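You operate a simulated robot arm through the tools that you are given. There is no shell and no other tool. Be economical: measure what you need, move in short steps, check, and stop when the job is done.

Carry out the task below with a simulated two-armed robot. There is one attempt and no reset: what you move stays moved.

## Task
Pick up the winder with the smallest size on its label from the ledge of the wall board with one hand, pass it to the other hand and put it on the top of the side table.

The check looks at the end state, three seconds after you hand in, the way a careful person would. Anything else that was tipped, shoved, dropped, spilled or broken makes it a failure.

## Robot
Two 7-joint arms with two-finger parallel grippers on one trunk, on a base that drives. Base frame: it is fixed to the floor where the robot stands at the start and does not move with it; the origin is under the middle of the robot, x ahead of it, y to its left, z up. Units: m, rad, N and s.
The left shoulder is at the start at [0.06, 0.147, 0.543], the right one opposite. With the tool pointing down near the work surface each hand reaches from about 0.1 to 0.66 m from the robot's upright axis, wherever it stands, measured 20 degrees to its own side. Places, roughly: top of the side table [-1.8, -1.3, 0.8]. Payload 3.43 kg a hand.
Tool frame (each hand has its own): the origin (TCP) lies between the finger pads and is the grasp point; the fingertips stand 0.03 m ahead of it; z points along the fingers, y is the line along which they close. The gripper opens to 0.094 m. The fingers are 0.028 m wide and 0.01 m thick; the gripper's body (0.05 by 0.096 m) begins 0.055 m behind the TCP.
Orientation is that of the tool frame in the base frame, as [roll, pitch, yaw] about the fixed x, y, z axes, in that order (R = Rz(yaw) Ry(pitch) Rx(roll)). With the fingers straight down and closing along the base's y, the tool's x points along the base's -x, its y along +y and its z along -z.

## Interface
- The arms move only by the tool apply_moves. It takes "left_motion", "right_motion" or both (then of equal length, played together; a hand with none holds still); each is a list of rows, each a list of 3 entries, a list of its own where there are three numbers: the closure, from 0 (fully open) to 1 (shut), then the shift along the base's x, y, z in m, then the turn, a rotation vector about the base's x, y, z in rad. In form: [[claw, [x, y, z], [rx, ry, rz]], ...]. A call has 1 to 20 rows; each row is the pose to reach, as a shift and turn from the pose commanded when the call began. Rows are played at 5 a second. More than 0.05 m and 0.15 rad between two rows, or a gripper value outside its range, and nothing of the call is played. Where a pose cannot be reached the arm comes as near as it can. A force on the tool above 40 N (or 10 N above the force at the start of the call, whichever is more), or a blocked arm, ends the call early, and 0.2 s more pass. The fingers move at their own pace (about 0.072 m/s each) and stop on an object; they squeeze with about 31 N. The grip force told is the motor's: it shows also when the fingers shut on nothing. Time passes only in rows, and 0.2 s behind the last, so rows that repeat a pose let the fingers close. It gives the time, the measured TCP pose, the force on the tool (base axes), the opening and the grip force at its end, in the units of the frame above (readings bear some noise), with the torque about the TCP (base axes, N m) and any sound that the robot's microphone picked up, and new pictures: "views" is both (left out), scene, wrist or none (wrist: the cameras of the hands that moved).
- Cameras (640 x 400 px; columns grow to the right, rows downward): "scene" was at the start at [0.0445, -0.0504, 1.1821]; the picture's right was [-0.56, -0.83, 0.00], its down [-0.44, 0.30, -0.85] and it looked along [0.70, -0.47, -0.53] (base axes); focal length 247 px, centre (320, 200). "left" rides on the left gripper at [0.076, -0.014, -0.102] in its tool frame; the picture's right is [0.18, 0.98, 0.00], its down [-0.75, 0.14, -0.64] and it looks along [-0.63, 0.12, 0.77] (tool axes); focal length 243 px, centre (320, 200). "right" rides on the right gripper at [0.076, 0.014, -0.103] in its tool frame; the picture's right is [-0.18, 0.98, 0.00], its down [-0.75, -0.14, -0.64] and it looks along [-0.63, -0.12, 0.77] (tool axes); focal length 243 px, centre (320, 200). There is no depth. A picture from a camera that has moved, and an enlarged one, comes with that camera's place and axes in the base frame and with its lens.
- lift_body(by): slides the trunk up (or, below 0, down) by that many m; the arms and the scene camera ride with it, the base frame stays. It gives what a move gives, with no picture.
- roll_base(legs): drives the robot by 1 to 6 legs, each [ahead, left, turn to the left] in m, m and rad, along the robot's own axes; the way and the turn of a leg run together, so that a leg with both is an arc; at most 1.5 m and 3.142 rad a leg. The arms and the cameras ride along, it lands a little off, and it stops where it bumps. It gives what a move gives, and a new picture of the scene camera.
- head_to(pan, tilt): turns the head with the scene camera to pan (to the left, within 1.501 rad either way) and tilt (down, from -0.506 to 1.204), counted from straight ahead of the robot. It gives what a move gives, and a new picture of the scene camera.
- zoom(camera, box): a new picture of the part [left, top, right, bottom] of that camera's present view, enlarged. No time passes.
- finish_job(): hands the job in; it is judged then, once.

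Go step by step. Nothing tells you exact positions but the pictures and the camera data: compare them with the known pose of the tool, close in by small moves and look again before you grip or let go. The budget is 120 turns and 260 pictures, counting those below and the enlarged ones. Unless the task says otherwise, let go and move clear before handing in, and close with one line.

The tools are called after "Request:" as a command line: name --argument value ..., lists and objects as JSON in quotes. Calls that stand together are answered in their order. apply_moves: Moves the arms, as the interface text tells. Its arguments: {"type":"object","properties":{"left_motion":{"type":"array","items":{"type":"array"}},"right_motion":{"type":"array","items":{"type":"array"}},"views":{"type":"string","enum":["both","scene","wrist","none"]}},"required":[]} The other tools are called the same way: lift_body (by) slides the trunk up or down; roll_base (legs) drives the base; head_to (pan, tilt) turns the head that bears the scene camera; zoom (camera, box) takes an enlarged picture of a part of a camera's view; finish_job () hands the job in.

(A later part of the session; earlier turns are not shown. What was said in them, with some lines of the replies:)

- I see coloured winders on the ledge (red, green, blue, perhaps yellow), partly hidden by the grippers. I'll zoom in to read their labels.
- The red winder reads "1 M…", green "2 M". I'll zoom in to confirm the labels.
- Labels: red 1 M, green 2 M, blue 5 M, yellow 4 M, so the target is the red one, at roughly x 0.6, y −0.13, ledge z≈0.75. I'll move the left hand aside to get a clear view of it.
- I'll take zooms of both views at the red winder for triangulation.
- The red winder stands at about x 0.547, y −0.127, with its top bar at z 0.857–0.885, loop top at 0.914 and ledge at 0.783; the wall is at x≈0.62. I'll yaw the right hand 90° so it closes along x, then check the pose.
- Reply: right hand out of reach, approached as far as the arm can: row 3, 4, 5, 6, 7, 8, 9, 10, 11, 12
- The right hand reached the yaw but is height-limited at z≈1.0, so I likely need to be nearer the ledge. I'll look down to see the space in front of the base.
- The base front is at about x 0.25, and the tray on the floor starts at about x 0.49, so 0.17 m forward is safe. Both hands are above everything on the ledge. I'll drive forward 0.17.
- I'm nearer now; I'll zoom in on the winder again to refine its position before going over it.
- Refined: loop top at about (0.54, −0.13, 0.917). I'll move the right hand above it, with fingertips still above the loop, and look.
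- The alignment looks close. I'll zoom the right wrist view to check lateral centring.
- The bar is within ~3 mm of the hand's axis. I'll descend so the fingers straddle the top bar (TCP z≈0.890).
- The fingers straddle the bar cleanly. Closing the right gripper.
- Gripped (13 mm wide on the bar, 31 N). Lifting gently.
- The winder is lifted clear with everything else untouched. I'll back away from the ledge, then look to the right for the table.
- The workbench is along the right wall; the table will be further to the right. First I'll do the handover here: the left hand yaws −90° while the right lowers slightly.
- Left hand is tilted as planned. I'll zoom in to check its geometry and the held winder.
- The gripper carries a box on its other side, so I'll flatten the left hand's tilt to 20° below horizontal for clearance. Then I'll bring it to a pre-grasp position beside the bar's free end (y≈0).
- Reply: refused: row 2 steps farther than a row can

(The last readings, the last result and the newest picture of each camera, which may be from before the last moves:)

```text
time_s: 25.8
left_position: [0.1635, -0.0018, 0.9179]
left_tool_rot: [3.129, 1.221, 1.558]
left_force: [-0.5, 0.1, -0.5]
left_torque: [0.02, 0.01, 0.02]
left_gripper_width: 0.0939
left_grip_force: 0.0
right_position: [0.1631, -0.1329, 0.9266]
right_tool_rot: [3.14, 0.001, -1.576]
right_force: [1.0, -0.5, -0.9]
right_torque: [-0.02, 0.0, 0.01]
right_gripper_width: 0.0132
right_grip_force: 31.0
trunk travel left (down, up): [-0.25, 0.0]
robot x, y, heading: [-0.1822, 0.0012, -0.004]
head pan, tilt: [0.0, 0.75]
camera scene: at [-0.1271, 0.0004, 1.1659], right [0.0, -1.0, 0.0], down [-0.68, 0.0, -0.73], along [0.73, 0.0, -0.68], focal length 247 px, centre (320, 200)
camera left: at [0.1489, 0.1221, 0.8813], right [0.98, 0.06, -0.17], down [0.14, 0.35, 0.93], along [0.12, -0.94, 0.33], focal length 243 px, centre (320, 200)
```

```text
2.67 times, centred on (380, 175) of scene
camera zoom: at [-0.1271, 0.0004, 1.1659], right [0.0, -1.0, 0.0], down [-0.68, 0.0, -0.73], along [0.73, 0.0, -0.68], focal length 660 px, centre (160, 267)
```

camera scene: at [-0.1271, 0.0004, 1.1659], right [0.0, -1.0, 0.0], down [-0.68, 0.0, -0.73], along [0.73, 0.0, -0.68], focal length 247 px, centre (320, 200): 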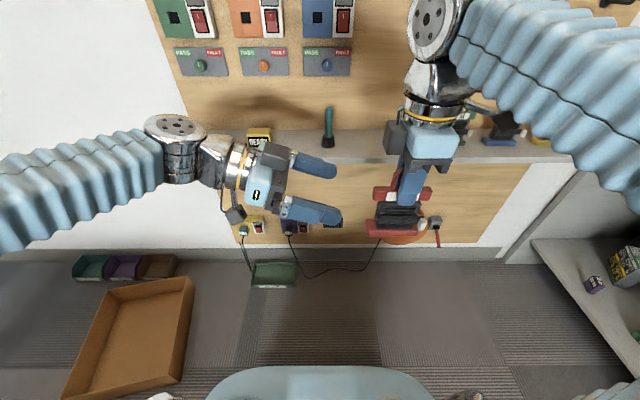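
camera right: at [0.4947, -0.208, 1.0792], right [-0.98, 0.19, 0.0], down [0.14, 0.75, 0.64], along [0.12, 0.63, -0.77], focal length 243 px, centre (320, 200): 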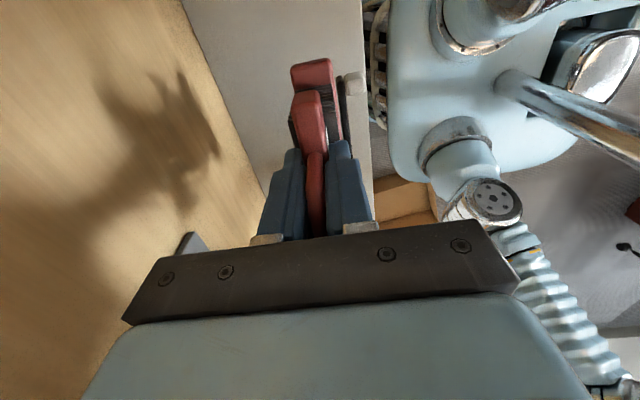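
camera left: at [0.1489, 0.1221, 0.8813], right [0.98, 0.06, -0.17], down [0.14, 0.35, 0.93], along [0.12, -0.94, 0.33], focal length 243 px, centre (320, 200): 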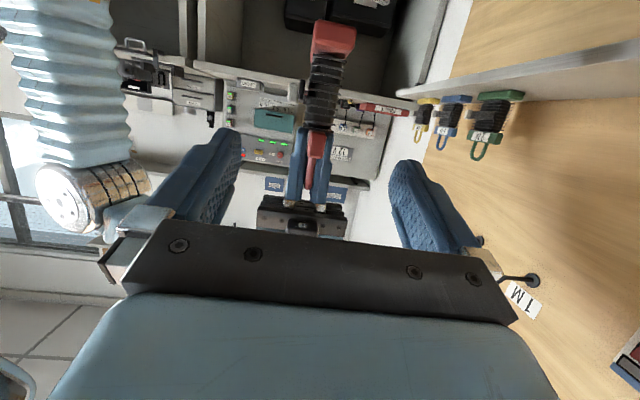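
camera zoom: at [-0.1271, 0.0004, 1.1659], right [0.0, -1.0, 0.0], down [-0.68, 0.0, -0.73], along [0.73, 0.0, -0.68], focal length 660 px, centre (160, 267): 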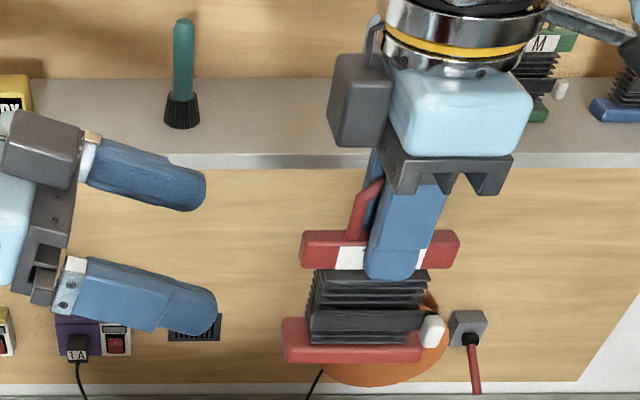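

Well aligned: the bar sits centred between the left fingers. Advancing to the bar's end.

Request:
apply_moves --left_motion '[[0, [0, -0.03, 0], [0, 0, 0]], [0, [0, -0.055, 0], [0, 0, 0]], [0, [0, -0.077, 0], [0, 0, 0]], [0, [0, -0.077, 0], [0, 0, 0]]]' --views "wrist"

Request:
zoom --camera "scene" --box '[280, 100, 480, 250]'

```text
time_s: 26.8
left_position: [0.1624, -0.0768, 0.9175]
left_tool_rot: [3.127, 1.221, 1.556]
left_force: [0.4, 0.1, 1.3]
left_torque: [-0.03, -0.03, 0.01]
left_gripper_width: 0.0938
left_grip_force: 0.1
right_position: [0.1632, -0.1323, 0.9252]
right_tool_rot: [3.141, 0.0, -1.576]
right_force: [0.0, 0.4, -1.0]
right_torque: [-0.01, 0.0, 0.02]
right_gripper_width: 0.0132
right_grip_force: 30.9
trunk travel left (down, up): [-0.25, 0.0]
robot x, y, heading: [-0.1769, -0.0008, -0.009]
head pan, tilt: [0.0, 0.75]
camera left: at [0.1482, 0.0469, 0.8814], right [0.98, 0.06, -0.17], down [0.14, 0.35, 0.93], along [0.12, -0.94, 0.33], focal length 243 px, centre (320, 200)
```

left: 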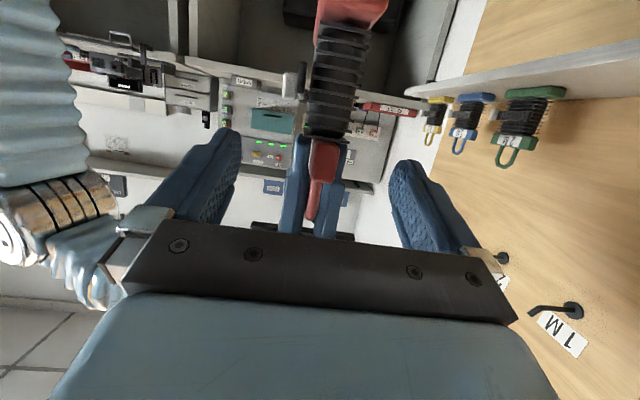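

```text
2.67 times, centred on (380, 175) of scene
camera zoom: at [-0.1271, 0.0004, 1.1659], right [0.0, -1.0, 0.0], down [-0.68, 0.0, -0.73], along [0.73, 0.0, -0.68], focal length 660 px, centre (160, 267)
```

zoom: 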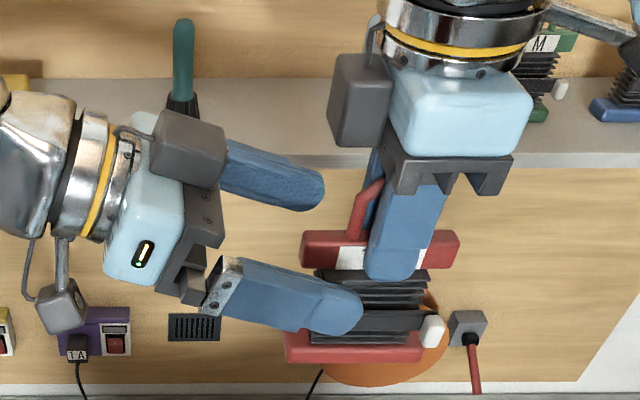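

I'll raise the left hand 6 mm so the fingertips clear the spool plates, then close it on the bar.

Request:
apply_moves --left_motion '[[0, [0.0005, 0, 0.006], [0, 0, 0]], [0.3, [0.0005, 0, 0.006], [0, 0, 0]], [0.6, [0.0005, 0, 0.006], [0, 0, 0]], [0.8, [0.0005, 0, 0.006], [0, 0, 0]], [1, [0.0005, 0, 0.006], [0, 0, 0]], [1, [0.0005, 0, 0.006], [0, 0, 0]], [1, [0.0005, 0, 0.006], [0, 0, 0]]]' --views "wrist"

Request:
zoom --camera "scene" --box '[280, 100, 480, 250]'

```text
time_s: 28.4
left_position: [0.1625, -0.0755, 0.9238]
left_tool_rot: [3.129, 1.224, 1.557]
left_force: [7.9, -0.9, 0.2]
left_torque: [-0.05, -0.09, 0.22]
left_gripper_width: 0.0137
left_grip_force: 30.8
right_position: [0.1639, -0.132, 0.925]
right_tool_rot: [3.141, -0.001, -1.573]
right_force: [-6.5, 1.6, -1.7]
right_torque: [0.04, 0.11, 0.25]
right_gripper_width: 0.0134
right_grip_force: 30.8
trunk travel left (down, up): [-0.25, 0.0]
robot x, y, heading: [-0.1789, 0.0013, -0.007]
head pan, tilt: [0.0, 0.75]
camera left: at [0.149, 0.0474, 0.8878], right [0.98, 0.06, -0.17], down [0.14, 0.35, 0.93], along [0.12, -0.94, 0.33], focal length 243 px, centre (320, 200)
```

left: 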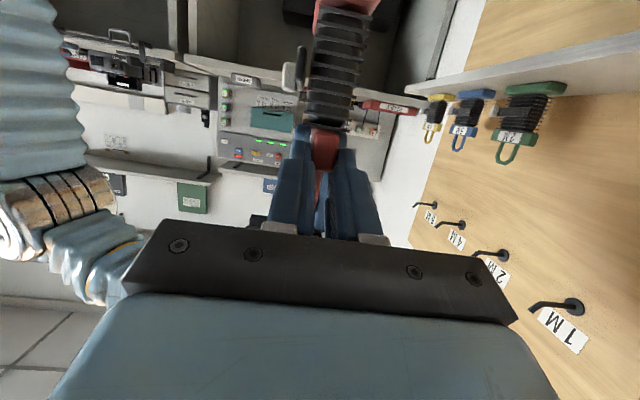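

```text
2.67 times, centred on (380, 175) of scene
camera zoom: at [-0.1271, 0.0005, 1.1659], right [0.0, -1.0, 0.0], down [-0.68, 0.0, -0.73], along [0.73, 0.0, -0.68], focal length 660 px, centre (160, 267)
```

zoom: 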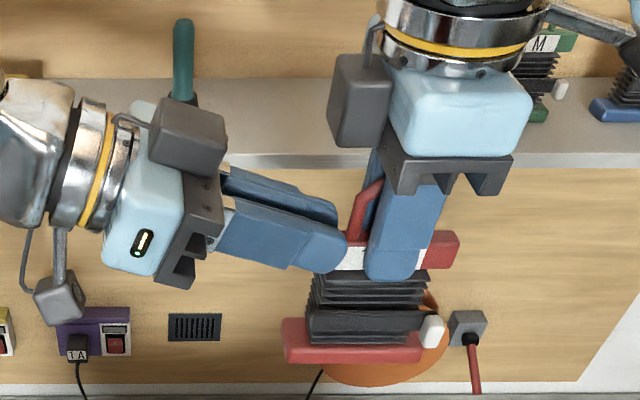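

The left hand holds the bar firmly (13.7 mm, 31 N). Now open the right gripper partly and rise clear.

Request:
apply_moves --right_motion '[[0.8, [0, 0, 0], [0, 0, 0]], [0.6, [0, 0, 0], [0, 0, 0]], [0.4, [0, 0, 0], [0, 0, 0]], [0.4, [0, 0, 0], [0, 0, 0]], [0.4, [0, 0, 0.02], [0, 0, 0]], [0.4, [0, 0, 0.045], [0, 0, 0]], [0.4, [0, 0, 0.07], [0, 0, 0]], [0.4, [0, -0.03, 0.07], [0, 0, 0]], [0.4, [0, -0.07, 0.07], [0, 0, 0]], [0.4, [0, -0.12, 0.07], [0, 0, 0]], [0.4, [0, -0.17, 0.07], [0, 0, 0]]]' --views "both"

Request:
zoom --camera "scene" --box '[280, 100, 480, 250]'

```text
time_s: 30.8
left_position: [0.163, -0.0756, 0.9239]
left_tool_rot: [3.13, 1.221, 1.557]
left_force: [0.6, 0.4, -0.5]
left_torque: [0.07, 0.0, -0.02]
left_gripper_width: 0.0136
left_grip_force: 31.0
right_position: [0.1622, -0.302, 0.9953]
right_tool_rot: [-3.141, -0.001, -1.574]
right_force: [0.7, 0.0, -0.1]
right_torque: [-0.03, -0.01, -0.01]
right_gripper_width: 0.0562
right_grip_force: 0.1
trunk travel left (down, up): [-0.25, 0.0]
robot x, y, heading: [-0.1828, -0.0006, -0.003]
head pan, tilt: [0.0, 0.75]
camera scene: at [-0.1271, 0.0006, 1.1659], right [0.0, -1.0, 0.0], down [-0.68, 0.0, -0.73], along [0.73, 0.0, -0.68], focal length 247 px, centre (320, 200)
camera right: at [0.1476, -0.3779, 1.0997], right [-0.98, 0.19, 0.0], down [0.14, 0.75, 0.64], along [0.12, 0.63, -0.77], focal length 243 px, centre (320, 200)
```

scene: 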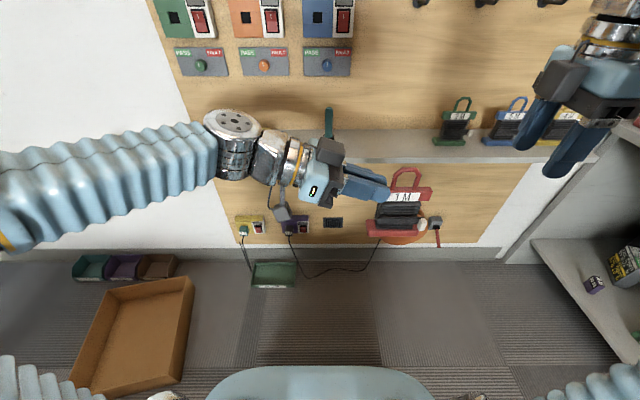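
right: 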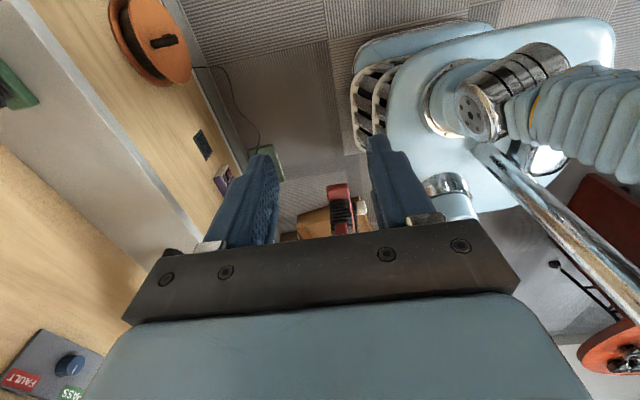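

```text
2.67 times, centred on (380, 175) of scene
camera zoom: at [-0.1271, 0.0006, 1.1659], right [0.0, -1.0, 0.0], down [-0.68, 0.0, -0.73], along [0.73, 0.0, -0.68], focal length 660 px, centre (160, 267)
```

zoom: 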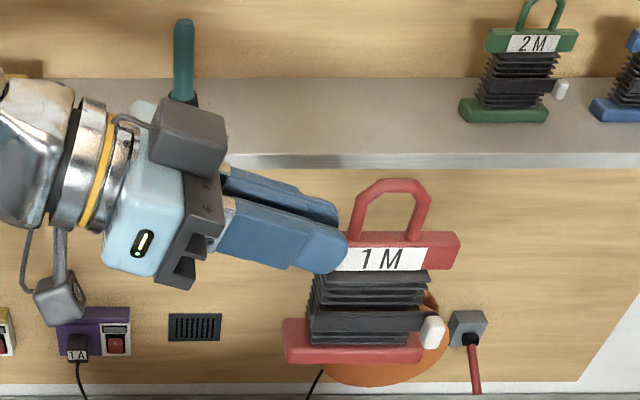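

The handover worked: the left hand holds the winder upright and the right hand is clear. I'll back off a little and turn right to find the side table.

Request:
roll_base --legs '[[-0.08, 0, 0], [0, 0, -0.8]]'

Request:
head_to --pan -1.3 --tilt 0.4

```text
time_s: 33.9
left_position: [-0.0731, -0.2964, 0.9243]
left_tool_rot: [3.129, 1.222, 0.768]
left_force: [-0.7, -0.3, 0.0]
left_torque: [0.04, -0.06, -0.02]
left_gripper_width: 0.013
left_grip_force: 30.9
right_position: [-0.2338, -0.4551, 0.9958]
right_tool_rot: [3.141, 0.001, -2.365]
right_force: [0.0, 0.1, -0.2]
right_torque: [0.0, -0.01, 0.0]
right_gripper_width: 0.0562
right_grip_force: 0.2
trunk travel left (down, up): [-0.25, 0.0]
robot x, y, heading: [-0.2588, 0.0017, -0.797]
head pan, tilt: [0.0, 0.75]
camera scene: at [-0.2234, -0.0367, 1.1659], right [-0.71, -0.7, 0.0], down [-0.48, 0.49, -0.73], along [0.51, -0.52, -0.68], focal length 247 px, centre (320, 200)
```

scene: 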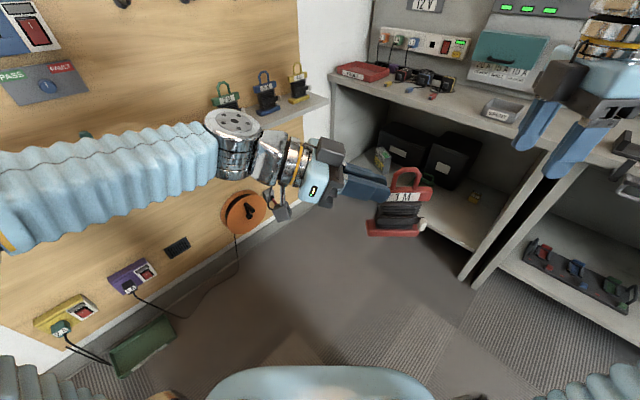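

```text
time_s: 35.4
left_position: [-0.0733, -0.2965, 0.9233]
left_tool_rot: [3.13, 1.222, 0.767]
left_force: [0.8, 0.5, -0.3]
left_torque: [0.08, -0.04, 0.01]
left_gripper_width: 0.0133
left_grip_force: 30.8
right_position: [-0.234, -0.4557, 0.9956]
right_tool_rot: [-3.141, 0.001, -2.365]
right_force: [-0.4, -0.3, 0.5]
right_torque: [-0.01, -0.02, -0.02]
right_gripper_width: 0.0566
right_grip_force: 0.1
trunk travel left (down, up): [-0.25, 0.0]
robot x, y, heading: [-0.2641, 0.0023, -0.792]
head pan, tilt: [-1.3, 0.4]
camera scene: at [-0.3278, -0.0579, 1.197], right [-0.87, 0.5, 0.0], down [0.19, 0.34, -0.92], along [-0.46, -0.8, -0.39], focal length 247 px, centre (320, 200)
```

scene: 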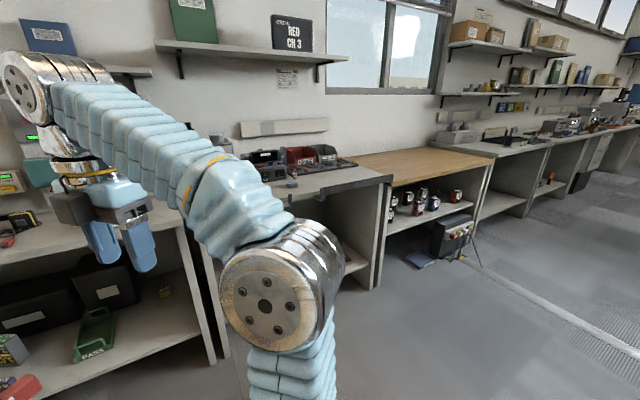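

The side table is the wooden top: front edge around y −0.89, x from −1.2 to −2.2, and it's empty. I'll turn to face it, heading −y, and strafe right to be in front of it.

Request:
roll_base --legs '[[0, 0, -0.776], [0, -1.4, 0]]'

Request:
head_to --pan 0.0 --tilt 0.6

```text
time_s: 44.5
left_position: [-1.7425, -0.3636, 0.9237]
left_tool_rot: [3.128, 1.222, 0.019]
left_force: [-0.3, -0.2, 0.0]
left_torque: [0.0, -0.09, -0.03]
left_gripper_width: 0.0134
left_grip_force: 30.6
right_position: [-1.9692, -0.3706, 0.9969]
right_tool_rot: [-3.141, 0.0, -3.116]
right_force: [0.6, -0.8, -0.5]
right_torque: [0.03, 0.02, -0.02]
right_gripper_width: 0.0564
right_grip_force: 0.1
trunk travel left (down, up): [-0.25, 0.0]
robot x, y, heading: [-1.6764, -0.0176, -1.544]
head pan, tilt: [-1.3, 0.4]
camera scene: at [-1.7666, -0.0154, 1.197], right [-0.29, 0.96, 0.0], down [0.37, 0.11, -0.92], along [-0.88, -0.27, -0.39], focal length 247 px, centre (320, 200)
```

scene: 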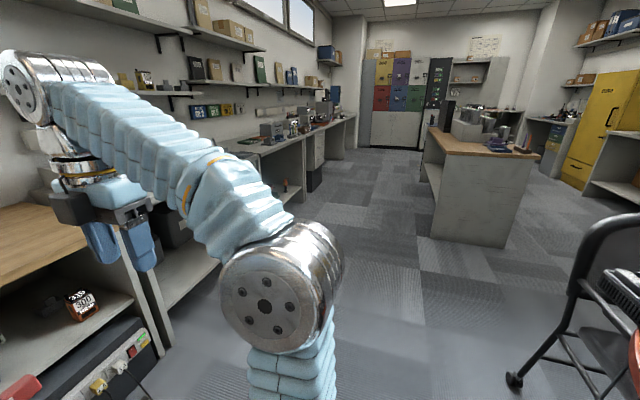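

```text
time_s: 45.9
left_position: [-1.743, -0.3634, 0.9237]
left_tool_rot: [3.129, 1.221, 0.018]
left_force: [-0.3, -0.7, 0.9]
left_torque: [0.01, -0.08, 0.0]
left_gripper_width: 0.0134
left_grip_force: 31.1
right_position: [-1.9686, -0.3693, 0.9964]
right_tool_rot: [-3.141, 0.001, -3.114]
right_force: [0.2, 0.6, -0.5]
right_torque: [-0.02, 0.01, 0.02]
right_gripper_width: 0.0564
right_grip_force: 0.2
trunk travel left (down, up): [-0.25, 0.0]
robot x, y, heading: [-1.6779, -0.0154, -1.538]
head pan, tilt: [0.0, 0.6]
camera scene: at [-1.6757, -0.0765, 1.1788], right [-1.0, -0.03, 0.0], down [-0.02, 0.56, -0.83], along [0.02, -0.82, -0.56], focal length 247 px, centre (320, 200)
```

scene: 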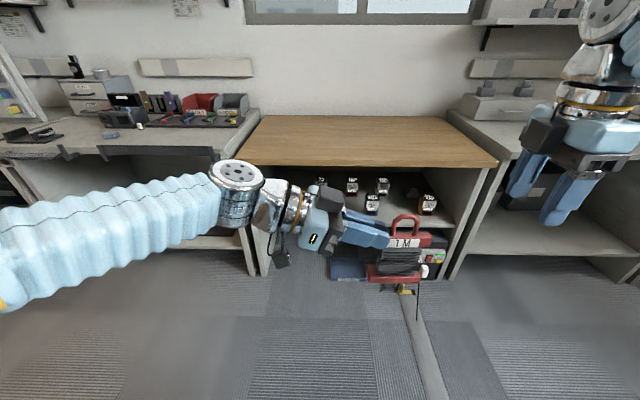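

The table's front edge is at y≈−0.85, spanning x −1.38 to −2.27, top empty. The winder, bottom at z≈0.82, is held above table height; I'll raise it slightly, then drive toward the table.

Request:
apply_moves --left_motion '[[1, [0, 0, 0.015], [0, 0, 0]], [1, [0, 0, 0.03], [0, 0, 0]], [1, [0, 0, 0.04], [0, 0, 0]]]' --views "none"

Request:
roll_base --legs '[[0.48, 0, -0.03]]'

Request:
head_to --pan 0.0 --tilt 1.1

```text
time_s: 46.7
left_position: [-1.7422, -0.3632, 0.9627]
left_tool_rot: [3.13, 1.223, 0.021]
left_force: [0.6, 0.3, -1.7]
left_torque: [-0.01, -0.08, 0.01]
left_gripper_width: 0.0131
left_grip_force: 30.6
right_position: [-1.9695, -0.3709, 0.9956]
right_tool_rot: [-3.141, 0.0, -3.114]
right_force: [-0.5, -1.0, -0.3]
right_torque: [-0.04, -0.04, 0.05]
right_gripper_width: 0.0566
right_grip_force: 0.1
trunk travel left (down, up): [-0.25, 0.0]
robot x, y, heading: [-1.6775, -0.0154, -1.545]
head pan, tilt: [0.0, 0.6]
```

```text
time_s: 49.6
left_position: [-1.7508, -0.8387, 0.9632]
left_tool_rot: [3.13, 1.22, -0.017]
left_force: [-0.6, -0.1, -1.5]
left_torque: [0.02, -0.11, 0.02]
left_gripper_width: 0.0135
left_grip_force: 31.8
right_position: [-1.9768, -0.8391, 0.9963]
right_tool_rot: [-3.141, 0.0, 3.132]
right_force: [0.3, 0.2, 0.4]
right_torque: [0.02, 0.01, -0.02]
right_gripper_width: 0.0563
right_grip_force: 0.0
trunk travel left (down, up): [-0.25, 0.0]
robot x, y, heading: [-1.6738, -0.4939, -1.577]
head pan, tilt: [0.0, 0.6]
camera scene: at [-1.673, -0.5547, 1.1788], right [-1.0, 0.01, 0.0], down [0.0, 0.56, -0.83], along [-0.01, -0.83, -0.56], focal length 247 px, centre (320, 200)
```

scene: 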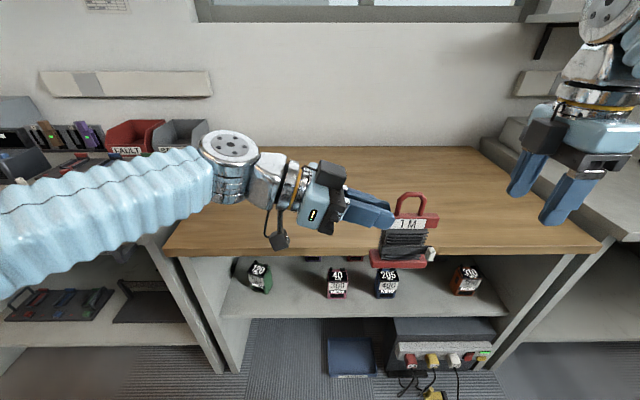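

```text
time_s: 50.5
left_position: [-1.751, -0.8383, 0.9629]
left_tool_rot: [3.129, 1.223, -0.017]
left_force: [0.2, -0.3, -1.4]
left_torque: [0.01, -0.07, 0.0]
left_gripper_width: 0.0134
left_grip_force: 30.7
right_position: [-1.9764, -0.839, 0.9969]
right_tool_rot: [3.141, 0.0, 3.134]
right_force: [-0.1, 0.7, 0.7]
right_torque: [0.02, 0.01, -0.03]
right_gripper_width: 0.0563
right_grip_force: 0.0
trunk travel left (down, up): [-0.25, 0.0]
robot x, y, heading: [-1.6705, -0.4955, -1.584]
head pan, tilt: [0.0, 1.1]
camera scene: at [-1.6728, -0.5296, 1.1402], right [-1.0, 0.01, 0.0], down [0.01, 0.89, -0.45], along [0.0, -0.45, -0.89], focal length 247 px, centre (320, 200)
```

scene: 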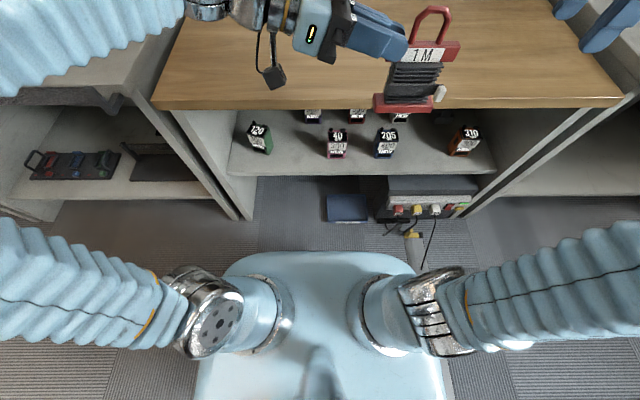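

Combining views, the table edge is nearer y≈−1.0 with top at z≈0.73. I need to go about 0.12 m closer, which is still clear of the tray and plugs on the floor; then I'll extend the arm over the top.

Request:
roll_base --legs '[[0.12, 0, 0]]'

Request:
apply_moves --left_motion '[[1, [0, -0.04, 0], [0, 0, 0]], [1, [0, -0.08, 0], [0, 0, 0]], [1, [0, -0.12, 0], [0, 0, 0]], [1, [0, -0.16, 0], [0, 0, 0]], [1, [0, -0.19, 0], [0, 0, 0]], [1, [0, -0.19, 0], [0, 0, 0]]]' --views "none"

Request:
head_to --pan -0.15 --tilt 0.75

```text
time_s: 51.7
left_position: [-1.7516, -0.9596, 0.9631]
left_tool_rot: [3.131, 1.222, -0.019]
left_force: [-0.4, -0.1, -2.0]
left_torque: [-0.01, -0.06, 0.04]
left_gripper_width: 0.0135
left_grip_force: 30.7
right_position: [-1.9778, -0.9593, 0.9966]
right_tool_rot: [-3.141, 0.002, 3.131]
right_force: [0.6, 1.2, 0.9]
right_torque: [-0.02, 0.02, -0.03]
right_gripper_width: 0.0564
right_grip_force: 0.0
trunk travel left (down, up): [-0.25, 0.0]
robot x, y, heading: [-1.6783, -0.6174, -1.576]
head pan, tilt: [0.0, 1.1]
camera scene: at [-1.6739, -0.6499, 1.1402], right [-1.0, 0.01, 0.0], down [0.01, 0.89, -0.45], along [0.0, -0.45, -0.89], focal length 247 px, centre (320, 200)
```

scene: 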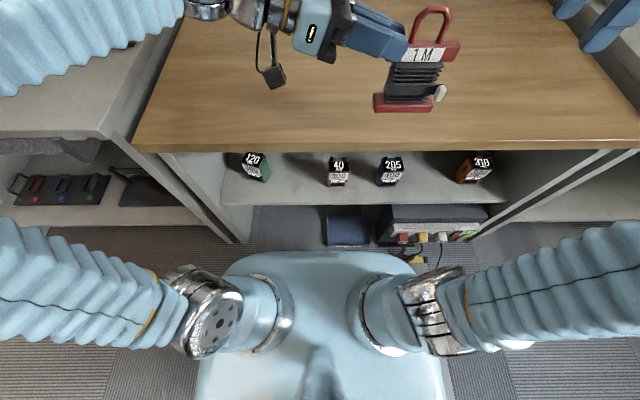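

```text
time_s: 53.1
left_position: [-1.7515, -1.1487, 0.9613]
left_tool_rot: [3.13, 1.222, -0.018]
left_force: [-0.3, 0.2, -1.8]
left_torque: [-0.02, -0.07, -0.05]
left_gripper_width: 0.0134
left_grip_force: 30.9
right_position: [-1.9773, -0.9573, 0.9959]
right_tool_rot: [3.141, 0.0, 3.133]
right_force: [-0.4, -0.7, -0.3]
right_torque: [0.02, 0.0, 0.02]
right_gripper_width: 0.0564
right_grip_force: 0.0
trunk travel left (down, up): [-0.25, 0.0]
robot x, y, heading: [-1.6718, -0.6136, -1.579]
head pan, tilt: [0.0, 1.1]
```

```text
time_s: 54.0
left_position: [-1.7522, -1.1479, 0.9613]
left_tool_rot: [3.129, 1.221, -0.017]
left_force: [-0.1, -0.9, -1.2]
left_torque: [-0.03, -0.11, 0.01]
left_gripper_width: 0.0133
left_grip_force: 31.0
right_position: [-1.9791, -0.9586, 0.9946]
right_tool_rot: [3.141, -0.001, 3.133]
right_force: [-0.4, 0.4, -0.2]
right_torque: [0.01, 0.02, -0.03]
right_gripper_width: 0.0563
right_grip_force: 0.0
trunk travel left (down, up): [-0.25, 0.0]
robot x, y, heading: [-1.6717, -0.6173, -1.579]
head pan, tilt: [-0.15, 0.75]
camera scene: at [-1.6865, -0.6689, 1.1658], right [-0.99, 0.16, 0.0], down [0.11, 0.67, -0.73], along [-0.12, -0.72, -0.68], focal length 247 px, centre (320, 200)
```

scene: 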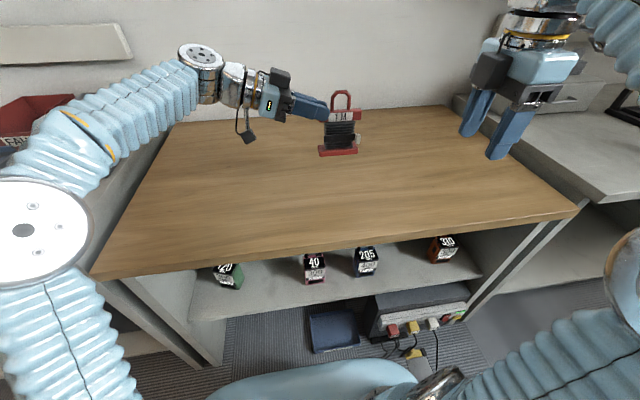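

The winder is well over the table. I'll lower in stages, watching the gap.

Request:
apply_moves --left_motion '[[1, [0, 0, -0.015], [0, 0, 0]], [1, [0, 0, -0.03], [0, 0, 0]], [1, [0, 0, -0.045], [0, 0, 0]], [1, [0, 0, -0.045], [0, 0, 0]]]' --views "wrist"

Request:
zoom --camera "scene" --box '[220, 60, 420, 200]'

```text
time_s: 55.0
left_position: [-1.7519, -1.1486, 0.9171]
left_tool_rot: [3.13, 1.222, -0.017]
left_force: [0.7, 0.2, -1.8]
left_torque: [-0.01, -0.09, 0.01]
left_gripper_width: 0.0133
left_grip_force: 30.1
right_position: [-1.9781, -0.9582, 0.9956]
right_tool_rot: [3.141, -0.001, 3.132]
right_force: [0.4, 0.5, -0.1]
right_torque: [-0.03, 0.01, -0.01]
right_gripper_width: 0.0564
right_grip_force: 0.1
trunk travel left (down, up): [-0.25, 0.0]
robot x, y, heading: [-1.6735, -0.6142, -1.581]
head pan, tilt: [-0.15, 0.75]
camera left: at [-1.6289, -1.1345, 0.8811], right [0.06, -0.98, -0.17], down [0.34, -0.14, 0.93], along [-0.94, -0.11, 0.33], focal length 243 px, centre (320, 200)
```

left: 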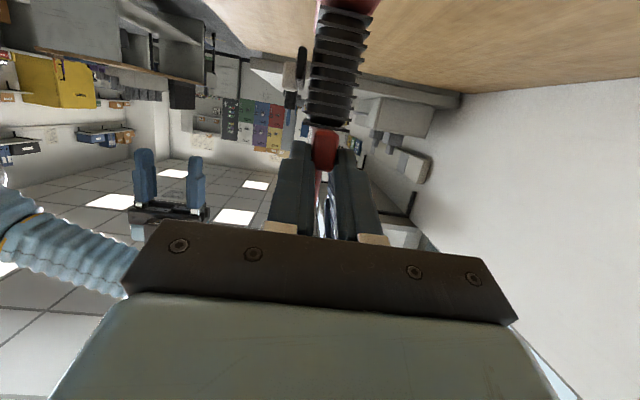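

```text
2.86 times, centred on (320, 130) of scene
camera zoom: at [-1.6865, -0.6689, 1.1659], right [-0.99, 0.16, 0.0], down [0.11, 0.67, -0.73], along [-0.12, -0.72, -0.68], focal length 707 px, centre (320, 400)
```

zoom: 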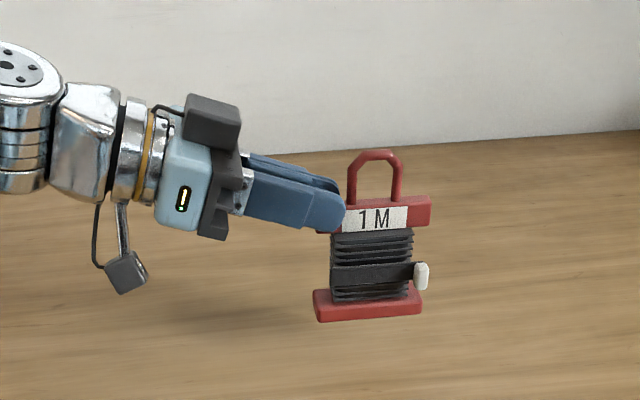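

No contact yet. Continuing slowly.

Request:
apply_moves --left_motion '[[1, [0, 0, -0.006], [0, 0, 0]], [1, [0, 0, -0.012], [0, 0, 0]], [1, [0, 0, -0.018], [0, 0, 0]], [1, [0, 0, -0.024], [0, 0, 0]], [1, [0, 0, -0.03], [0, 0, 0]], [1, [0, 0, -0.036], [0, 0, 0]], [1, [0, 0, -0.04], [0, 0, 0]], [1, [0, 0, -0.04], [0, 0, 0]]]' --views "none"

Request:
zoom --camera "scene" --box '[220, 60, 420, 200]'

```text
time_s: 56.8
left_position: [-1.7525, -1.1496, 0.8774]
left_tool_rot: [3.13, 1.221, -0.019]
left_force: [0.0, -0.7, -0.7]
left_torque: [-0.01, -0.13, -0.02]
left_gripper_width: 0.0135
left_grip_force: 30.5
right_position: [-1.9793, -0.9579, 0.9962]
right_tool_rot: [3.141, 0.0, 3.133]
right_force: [-0.3, -0.7, 0.4]
right_torque: [0.0, -0.01, -0.02]
right_gripper_width: 0.0563
right_grip_force: 0.1
trunk travel left (down, up): [-0.25, 0.0]
robot x, y, heading: [-1.6727, -0.6204, -1.584]
head pan, tilt: [-0.15, 0.75]
```

```text
2.86 times, centred on (320, 130) of scene
camera zoom: at [-1.6865, -0.6689, 1.1659], right [-0.99, 0.16, 0.0], down [0.11, 0.67, -0.73], along [-0.12, -0.72, -0.68], focal length 707 px, centre (320, 400)
```

zoom: 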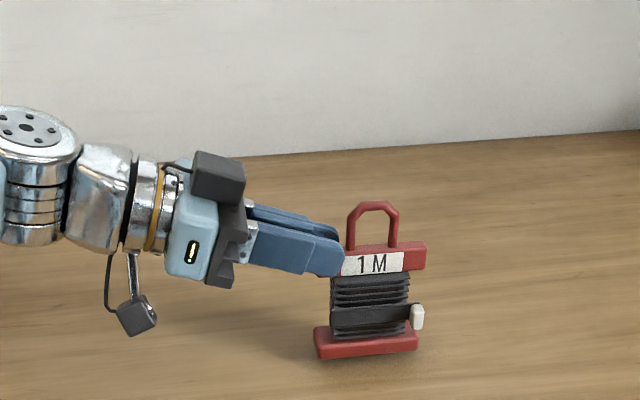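

Still no contact (bottom ≈0.773), though a contact shadow is forming. Lowering in finer steps.

Request:
apply_moves --left_motion '[[1, [0, 0, -0.004], [0, 0, 0]], [1, [0, 0, -0.008], [0, 0, 0]], [1, [0, 0, -0.012], [0, 0, 0]], [1, [0, 0, -0.016], [0, 0, 0]], [1, [0, 0, -0.02], [0, 0, 0]], [1, [0, 0, -0.024], [0, 0, 0]], [1, [0, 0, -0.024], [0, 0, 0]]]' --views "none"

Request:
zoom --camera "scene" --box '[220, 80, 420, 220]'

```text
time_s: 58.2
left_position: [-1.7529, -1.1488, 0.8617]
left_tool_rot: [3.102, 1.231, -0.04]
left_force: [0.9, 0.0, 11.2]
left_torque: [0.22, -0.12, 0.0]
left_gripper_width: 0.0133
left_grip_force: 31.5
right_position: [-1.9777, -0.9577, 0.995]
right_tool_rot: [-3.14, -0.001, 3.132]
right_force: [0.1, -0.4, -0.8]
right_torque: [-0.01, -0.04, 0.0]
right_gripper_width: 0.0565
right_grip_force: 0.1
trunk travel left (down, up): [-0.25, 0.0]
robot x, y, heading: [-1.6747, -0.6184, -1.585]
head pan, tilt: [-0.15, 0.75]
stopped in row 6 (left hand): the force on the tool passed its limit at 44 N (the readings are from after the stop); the commanded pose is now the measured one
```

```text
2.86 times, centred on (320, 150) of scene
camera zoom: at [-1.6861, -0.6679, 1.1656], right [-0.99, 0.16, 0.0], down [0.11, 0.67, -0.73], along [-0.12, -0.72, -0.68], focal length 707 px, centre (320, 343)
```

zoom: 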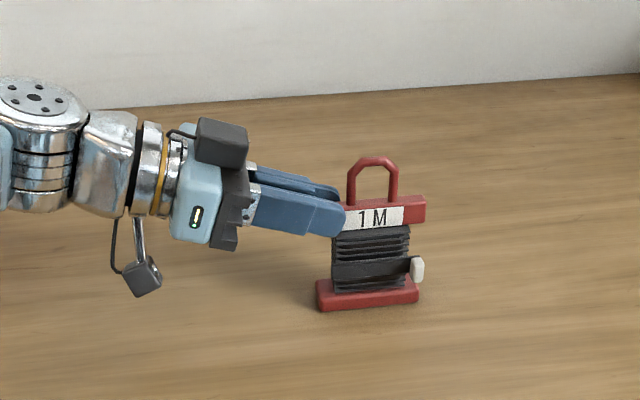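

Contact made, with the winder standing on the table. I'll relieve the push slightly, then open slowly.

Request:
apply_moves --left_motion '[[1, [0, 0, 0.001], [0, 0, 0]], [1, [0, 0, 0.002], [0, 0, 0]], [1, [0, 0, 0.002], [0, 0, 0]]]' --views "wrist"

Request:
zoom --camera "scene" --box '[280, 100, 400, 200]'

```text
time_s: 59.0
left_position: [-1.7534, -1.1485, 0.8615]
left_tool_rot: [3.112, 1.226, -0.031]
left_force: [-0.9, 1.8, 3.8]
left_torque: [0.25, 0.06, -0.01]
left_gripper_width: 0.0134
left_grip_force: 31.4
right_position: [-1.9785, -0.9583, 0.9963]
right_tool_rot: [-3.141, 0.0, 3.133]
right_force: [0.0, -0.3, -0.7]
right_torque: [0.02, 0.01, 0.01]
right_gripper_width: 0.0564
right_grip_force: 0.1
trunk travel left (down, up): [-0.25, 0.0]
robot x, y, heading: [-1.6751, -0.6158, -1.575]
head pan, tilt: [-0.15, 0.75]
camera left: at [-1.6307, -1.1349, 0.8243], right [0.06, -0.98, -0.16], down [0.35, -0.13, 0.93], along [-0.93, -0.11, 0.34], focal length 243 px, centre (320, 200)
```

left: 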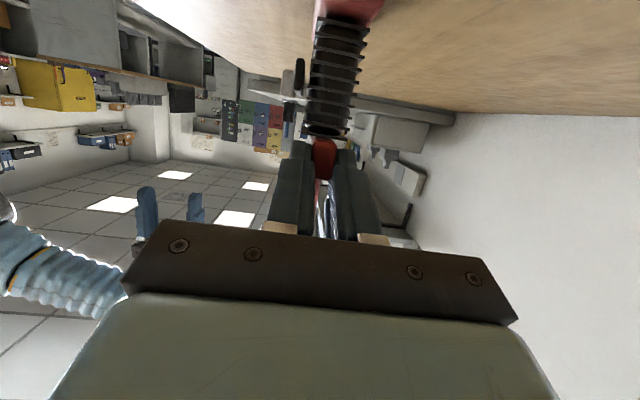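

```text
4.00 times, centred on (340, 150) of scene
camera zoom: at [-1.6865, -0.6685, 1.1658], right [-0.99, 0.16, 0.0], down [0.11, 0.67, -0.73], along [-0.12, -0.72, -0.68], focal length 990 px, centre (240, 400)
```

zoom: 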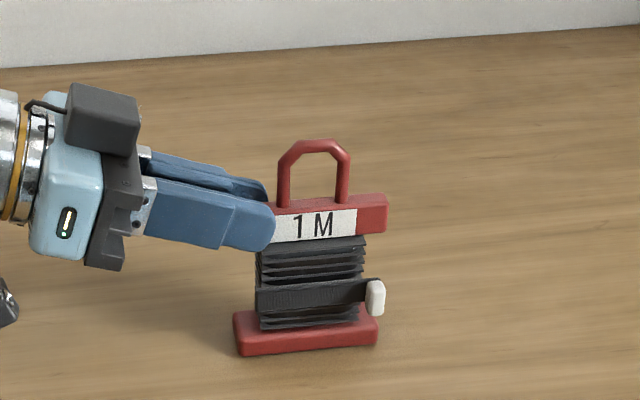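

Nearly unloaded and upright. Opening slowly, then checking before backing off.

Request:
apply_moves --left_motion '[[0.84, [0, 0, 0], [0, 0, 0]], [0.82, [0, 0, 0], [0, 0, 0]], [0.78, [0, 0, 0], [0, 0, 0]], [0.7, [0, 0, 0], [0, 0, 0]], [0.6, [0, 0, 0], [0, 0, 0]], [0.5, [0, 0, 0], [0, 0, 0]], [0.5, [0, 0, 0], [0, 0, 0]]]' --views "wrist"

Request:
zoom --camera "scene" --box '[280, 100, 400, 200]'

```text
time_s: 60.6
left_position: [-1.7519, -1.1489, 0.8616]
left_tool_rot: [3.112, 1.227, -0.035]
left_force: [-0.6, -0.2, -0.9]
left_torque: [0.03, 0.01, 0.0]
left_gripper_width: 0.0473
left_grip_force: 0.0
right_position: [-1.9782, -0.9587, 0.9962]
right_tool_rot: [3.141, -0.002, 3.133]
right_force: [0.2, -0.3, 0.7]
right_torque: [-0.02, 0.01, -0.02]
right_gripper_width: 0.0562
right_grip_force: 0.0
trunk travel left (down, up): [-0.25, 0.0]
robot x, y, heading: [-1.675, -0.6166, -1.576]
head pan, tilt: [-0.15, 0.75]
camera left: at [-1.6306, -1.1353, 0.8245], right [0.06, -0.98, -0.16], down [0.35, -0.13, 0.93], along [-0.93, -0.11, 0.34], focal length 243 px, centre (320, 200)
```

left: 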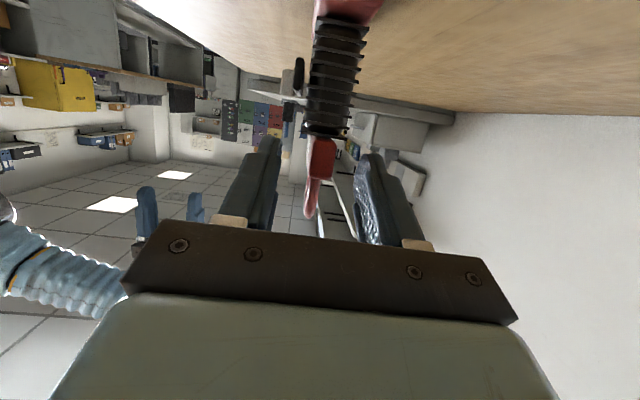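

```text
4.00 times, centred on (340, 150) of scene
camera zoom: at [-1.6864, -0.6688, 1.1659], right [-0.99, 0.16, 0.0], down [0.11, 0.67, -0.73], along [-0.12, -0.72, -0.68], focal length 990 px, centre (240, 400)
```

zoom: 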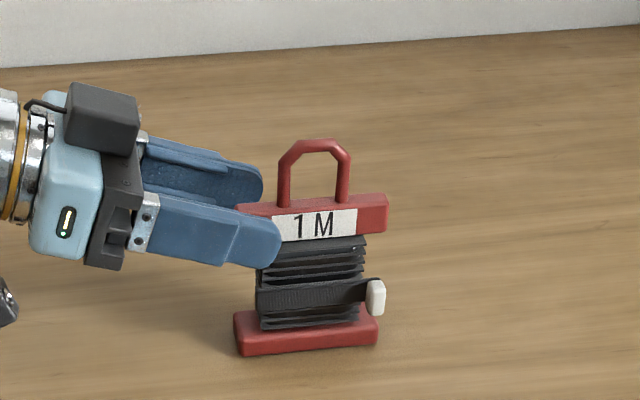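

It stands free and upright. I'll retract the left hand sideways away from it, then up.

Request:
apply_moves --left_motion '[[0.5, [0.02, 0, 0.004], [0, 0, 0]], [0.5, [0.05, 0, 0.012], [0, 0, 0]], [0.5, [0.09, 0, 0.03], [0, 0, 0]], [0.5, [0.11, 0.02, 0.06], [0, 0, 0]], [0.5, [0.11, 0.06, 0.08], [0, 0, 0]], [0.5, [0.11, 0.1, 0.09], [0, 0, 0]]]' --views "scene"

Request:
roll_base --legs '[[-0.25, 0, 0]]'

Request:
zoom --camera "scene" --box '[260, 40, 440, 160]'

```text
time_s: 62.0
left_position: [-1.6423, -1.0484, 0.9518]
left_tool_rot: [3.113, 1.23, -0.034]
left_force: [0.0, -0.9, -0.2]
left_torque: [-0.01, 0.0, -0.01]
left_gripper_width: 0.047
left_grip_force: 0.1
right_position: [-1.9787, -0.9587, 0.9955]
right_tool_rot: [3.141, 0.0, 3.134]
right_force: [0.0, -1.2, -0.8]
right_torque: [0.03, -0.02, 0.0]
right_gripper_width: 0.0562
right_grip_force: 0.0
trunk travel left (down, up): [-0.25, 0.0]
robot x, y, heading: [-1.6738, -0.6174, -1.581]
head pan, tilt: [-0.15, 0.75]
camera scene: at [-1.6865, -0.669, 1.1659], right [-0.99, 0.16, 0.0], down [0.11, 0.67, -0.73], along [-0.12, -0.72, -0.68], focal length 247 px, centre (320, 200)
```

scene: 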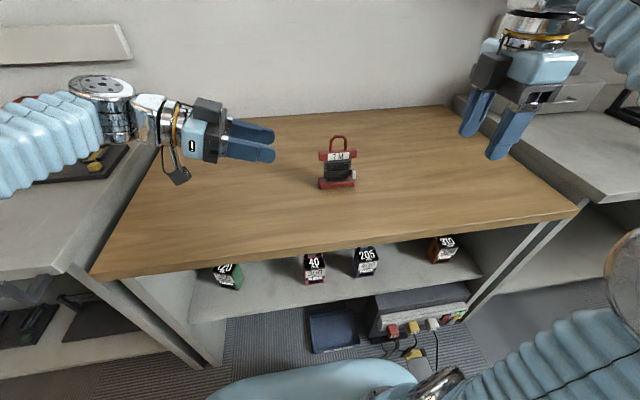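

```text
time_s: 63.8
left_position: [-1.6402, -0.798, 0.9518]
left_tool_rot: [3.111, 1.228, -0.037]
left_force: [-0.1, -0.5, 0.8]
left_torque: [0.0, -0.02, -0.03]
left_gripper_width: 0.0473
left_grip_force: 0.0
right_position: [-1.9768, -0.7046, 0.9961]
right_tool_rot: [-3.142, -0.001, 3.129]
right_force: [0.3, 0.1, -0.1]
right_torque: [-0.02, 0.02, 0.01]
right_gripper_width: 0.0565
right_grip_force: 0.0
trunk travel left (down, up): [-0.25, 0.0]
robot x, y, heading: [-1.6689, -0.3628, -1.582]
head pan, tilt: [-0.15, 0.75]
camera scene: at [-1.6838, -0.4163, 1.1659], right [-0.99, 0.16, 0.0], down [0.11, 0.67, -0.73], along [-0.12, -0.72, -0.68], focal length 247 px, centre (320, 200)
```

scene: 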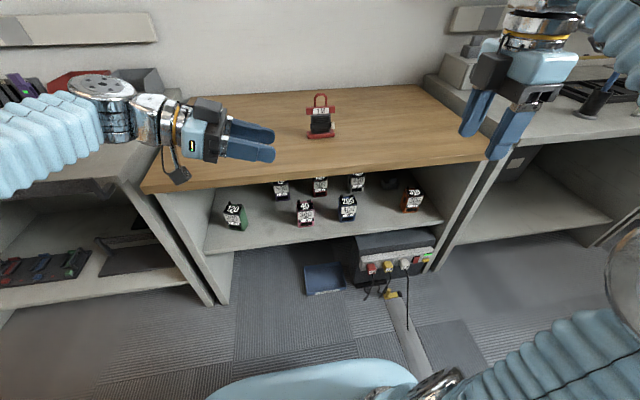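

```text
3.33 times, centred on (350, 100) of scene
camera zoom: at [-1.6838, -0.4163, 1.1659], right [-0.99, 0.16, 0.0], down [0.11, 0.67, -0.73], along [-0.12, -0.72, -0.68], focal length 825 px, centre (220, 533)
```

zoom: 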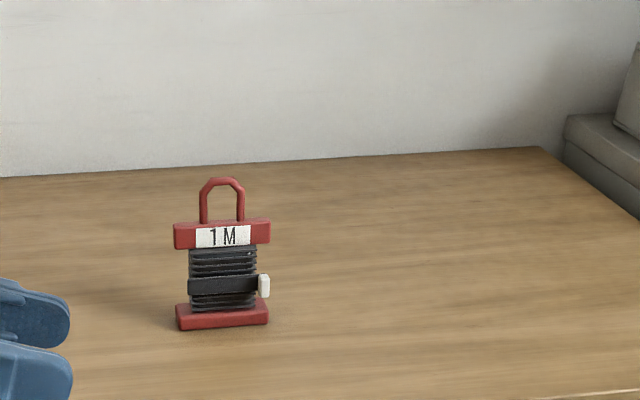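

The 1 M winder stands upright on the side table, both hands are clear and nothing else was disturbed, so I'm handing in.

Request:
finish_job

```text
The job is handed in.
```

The red 1 M winder, the smallest size on the ledge, went from the right hand to the left hand and now stands upright on top of the side table.
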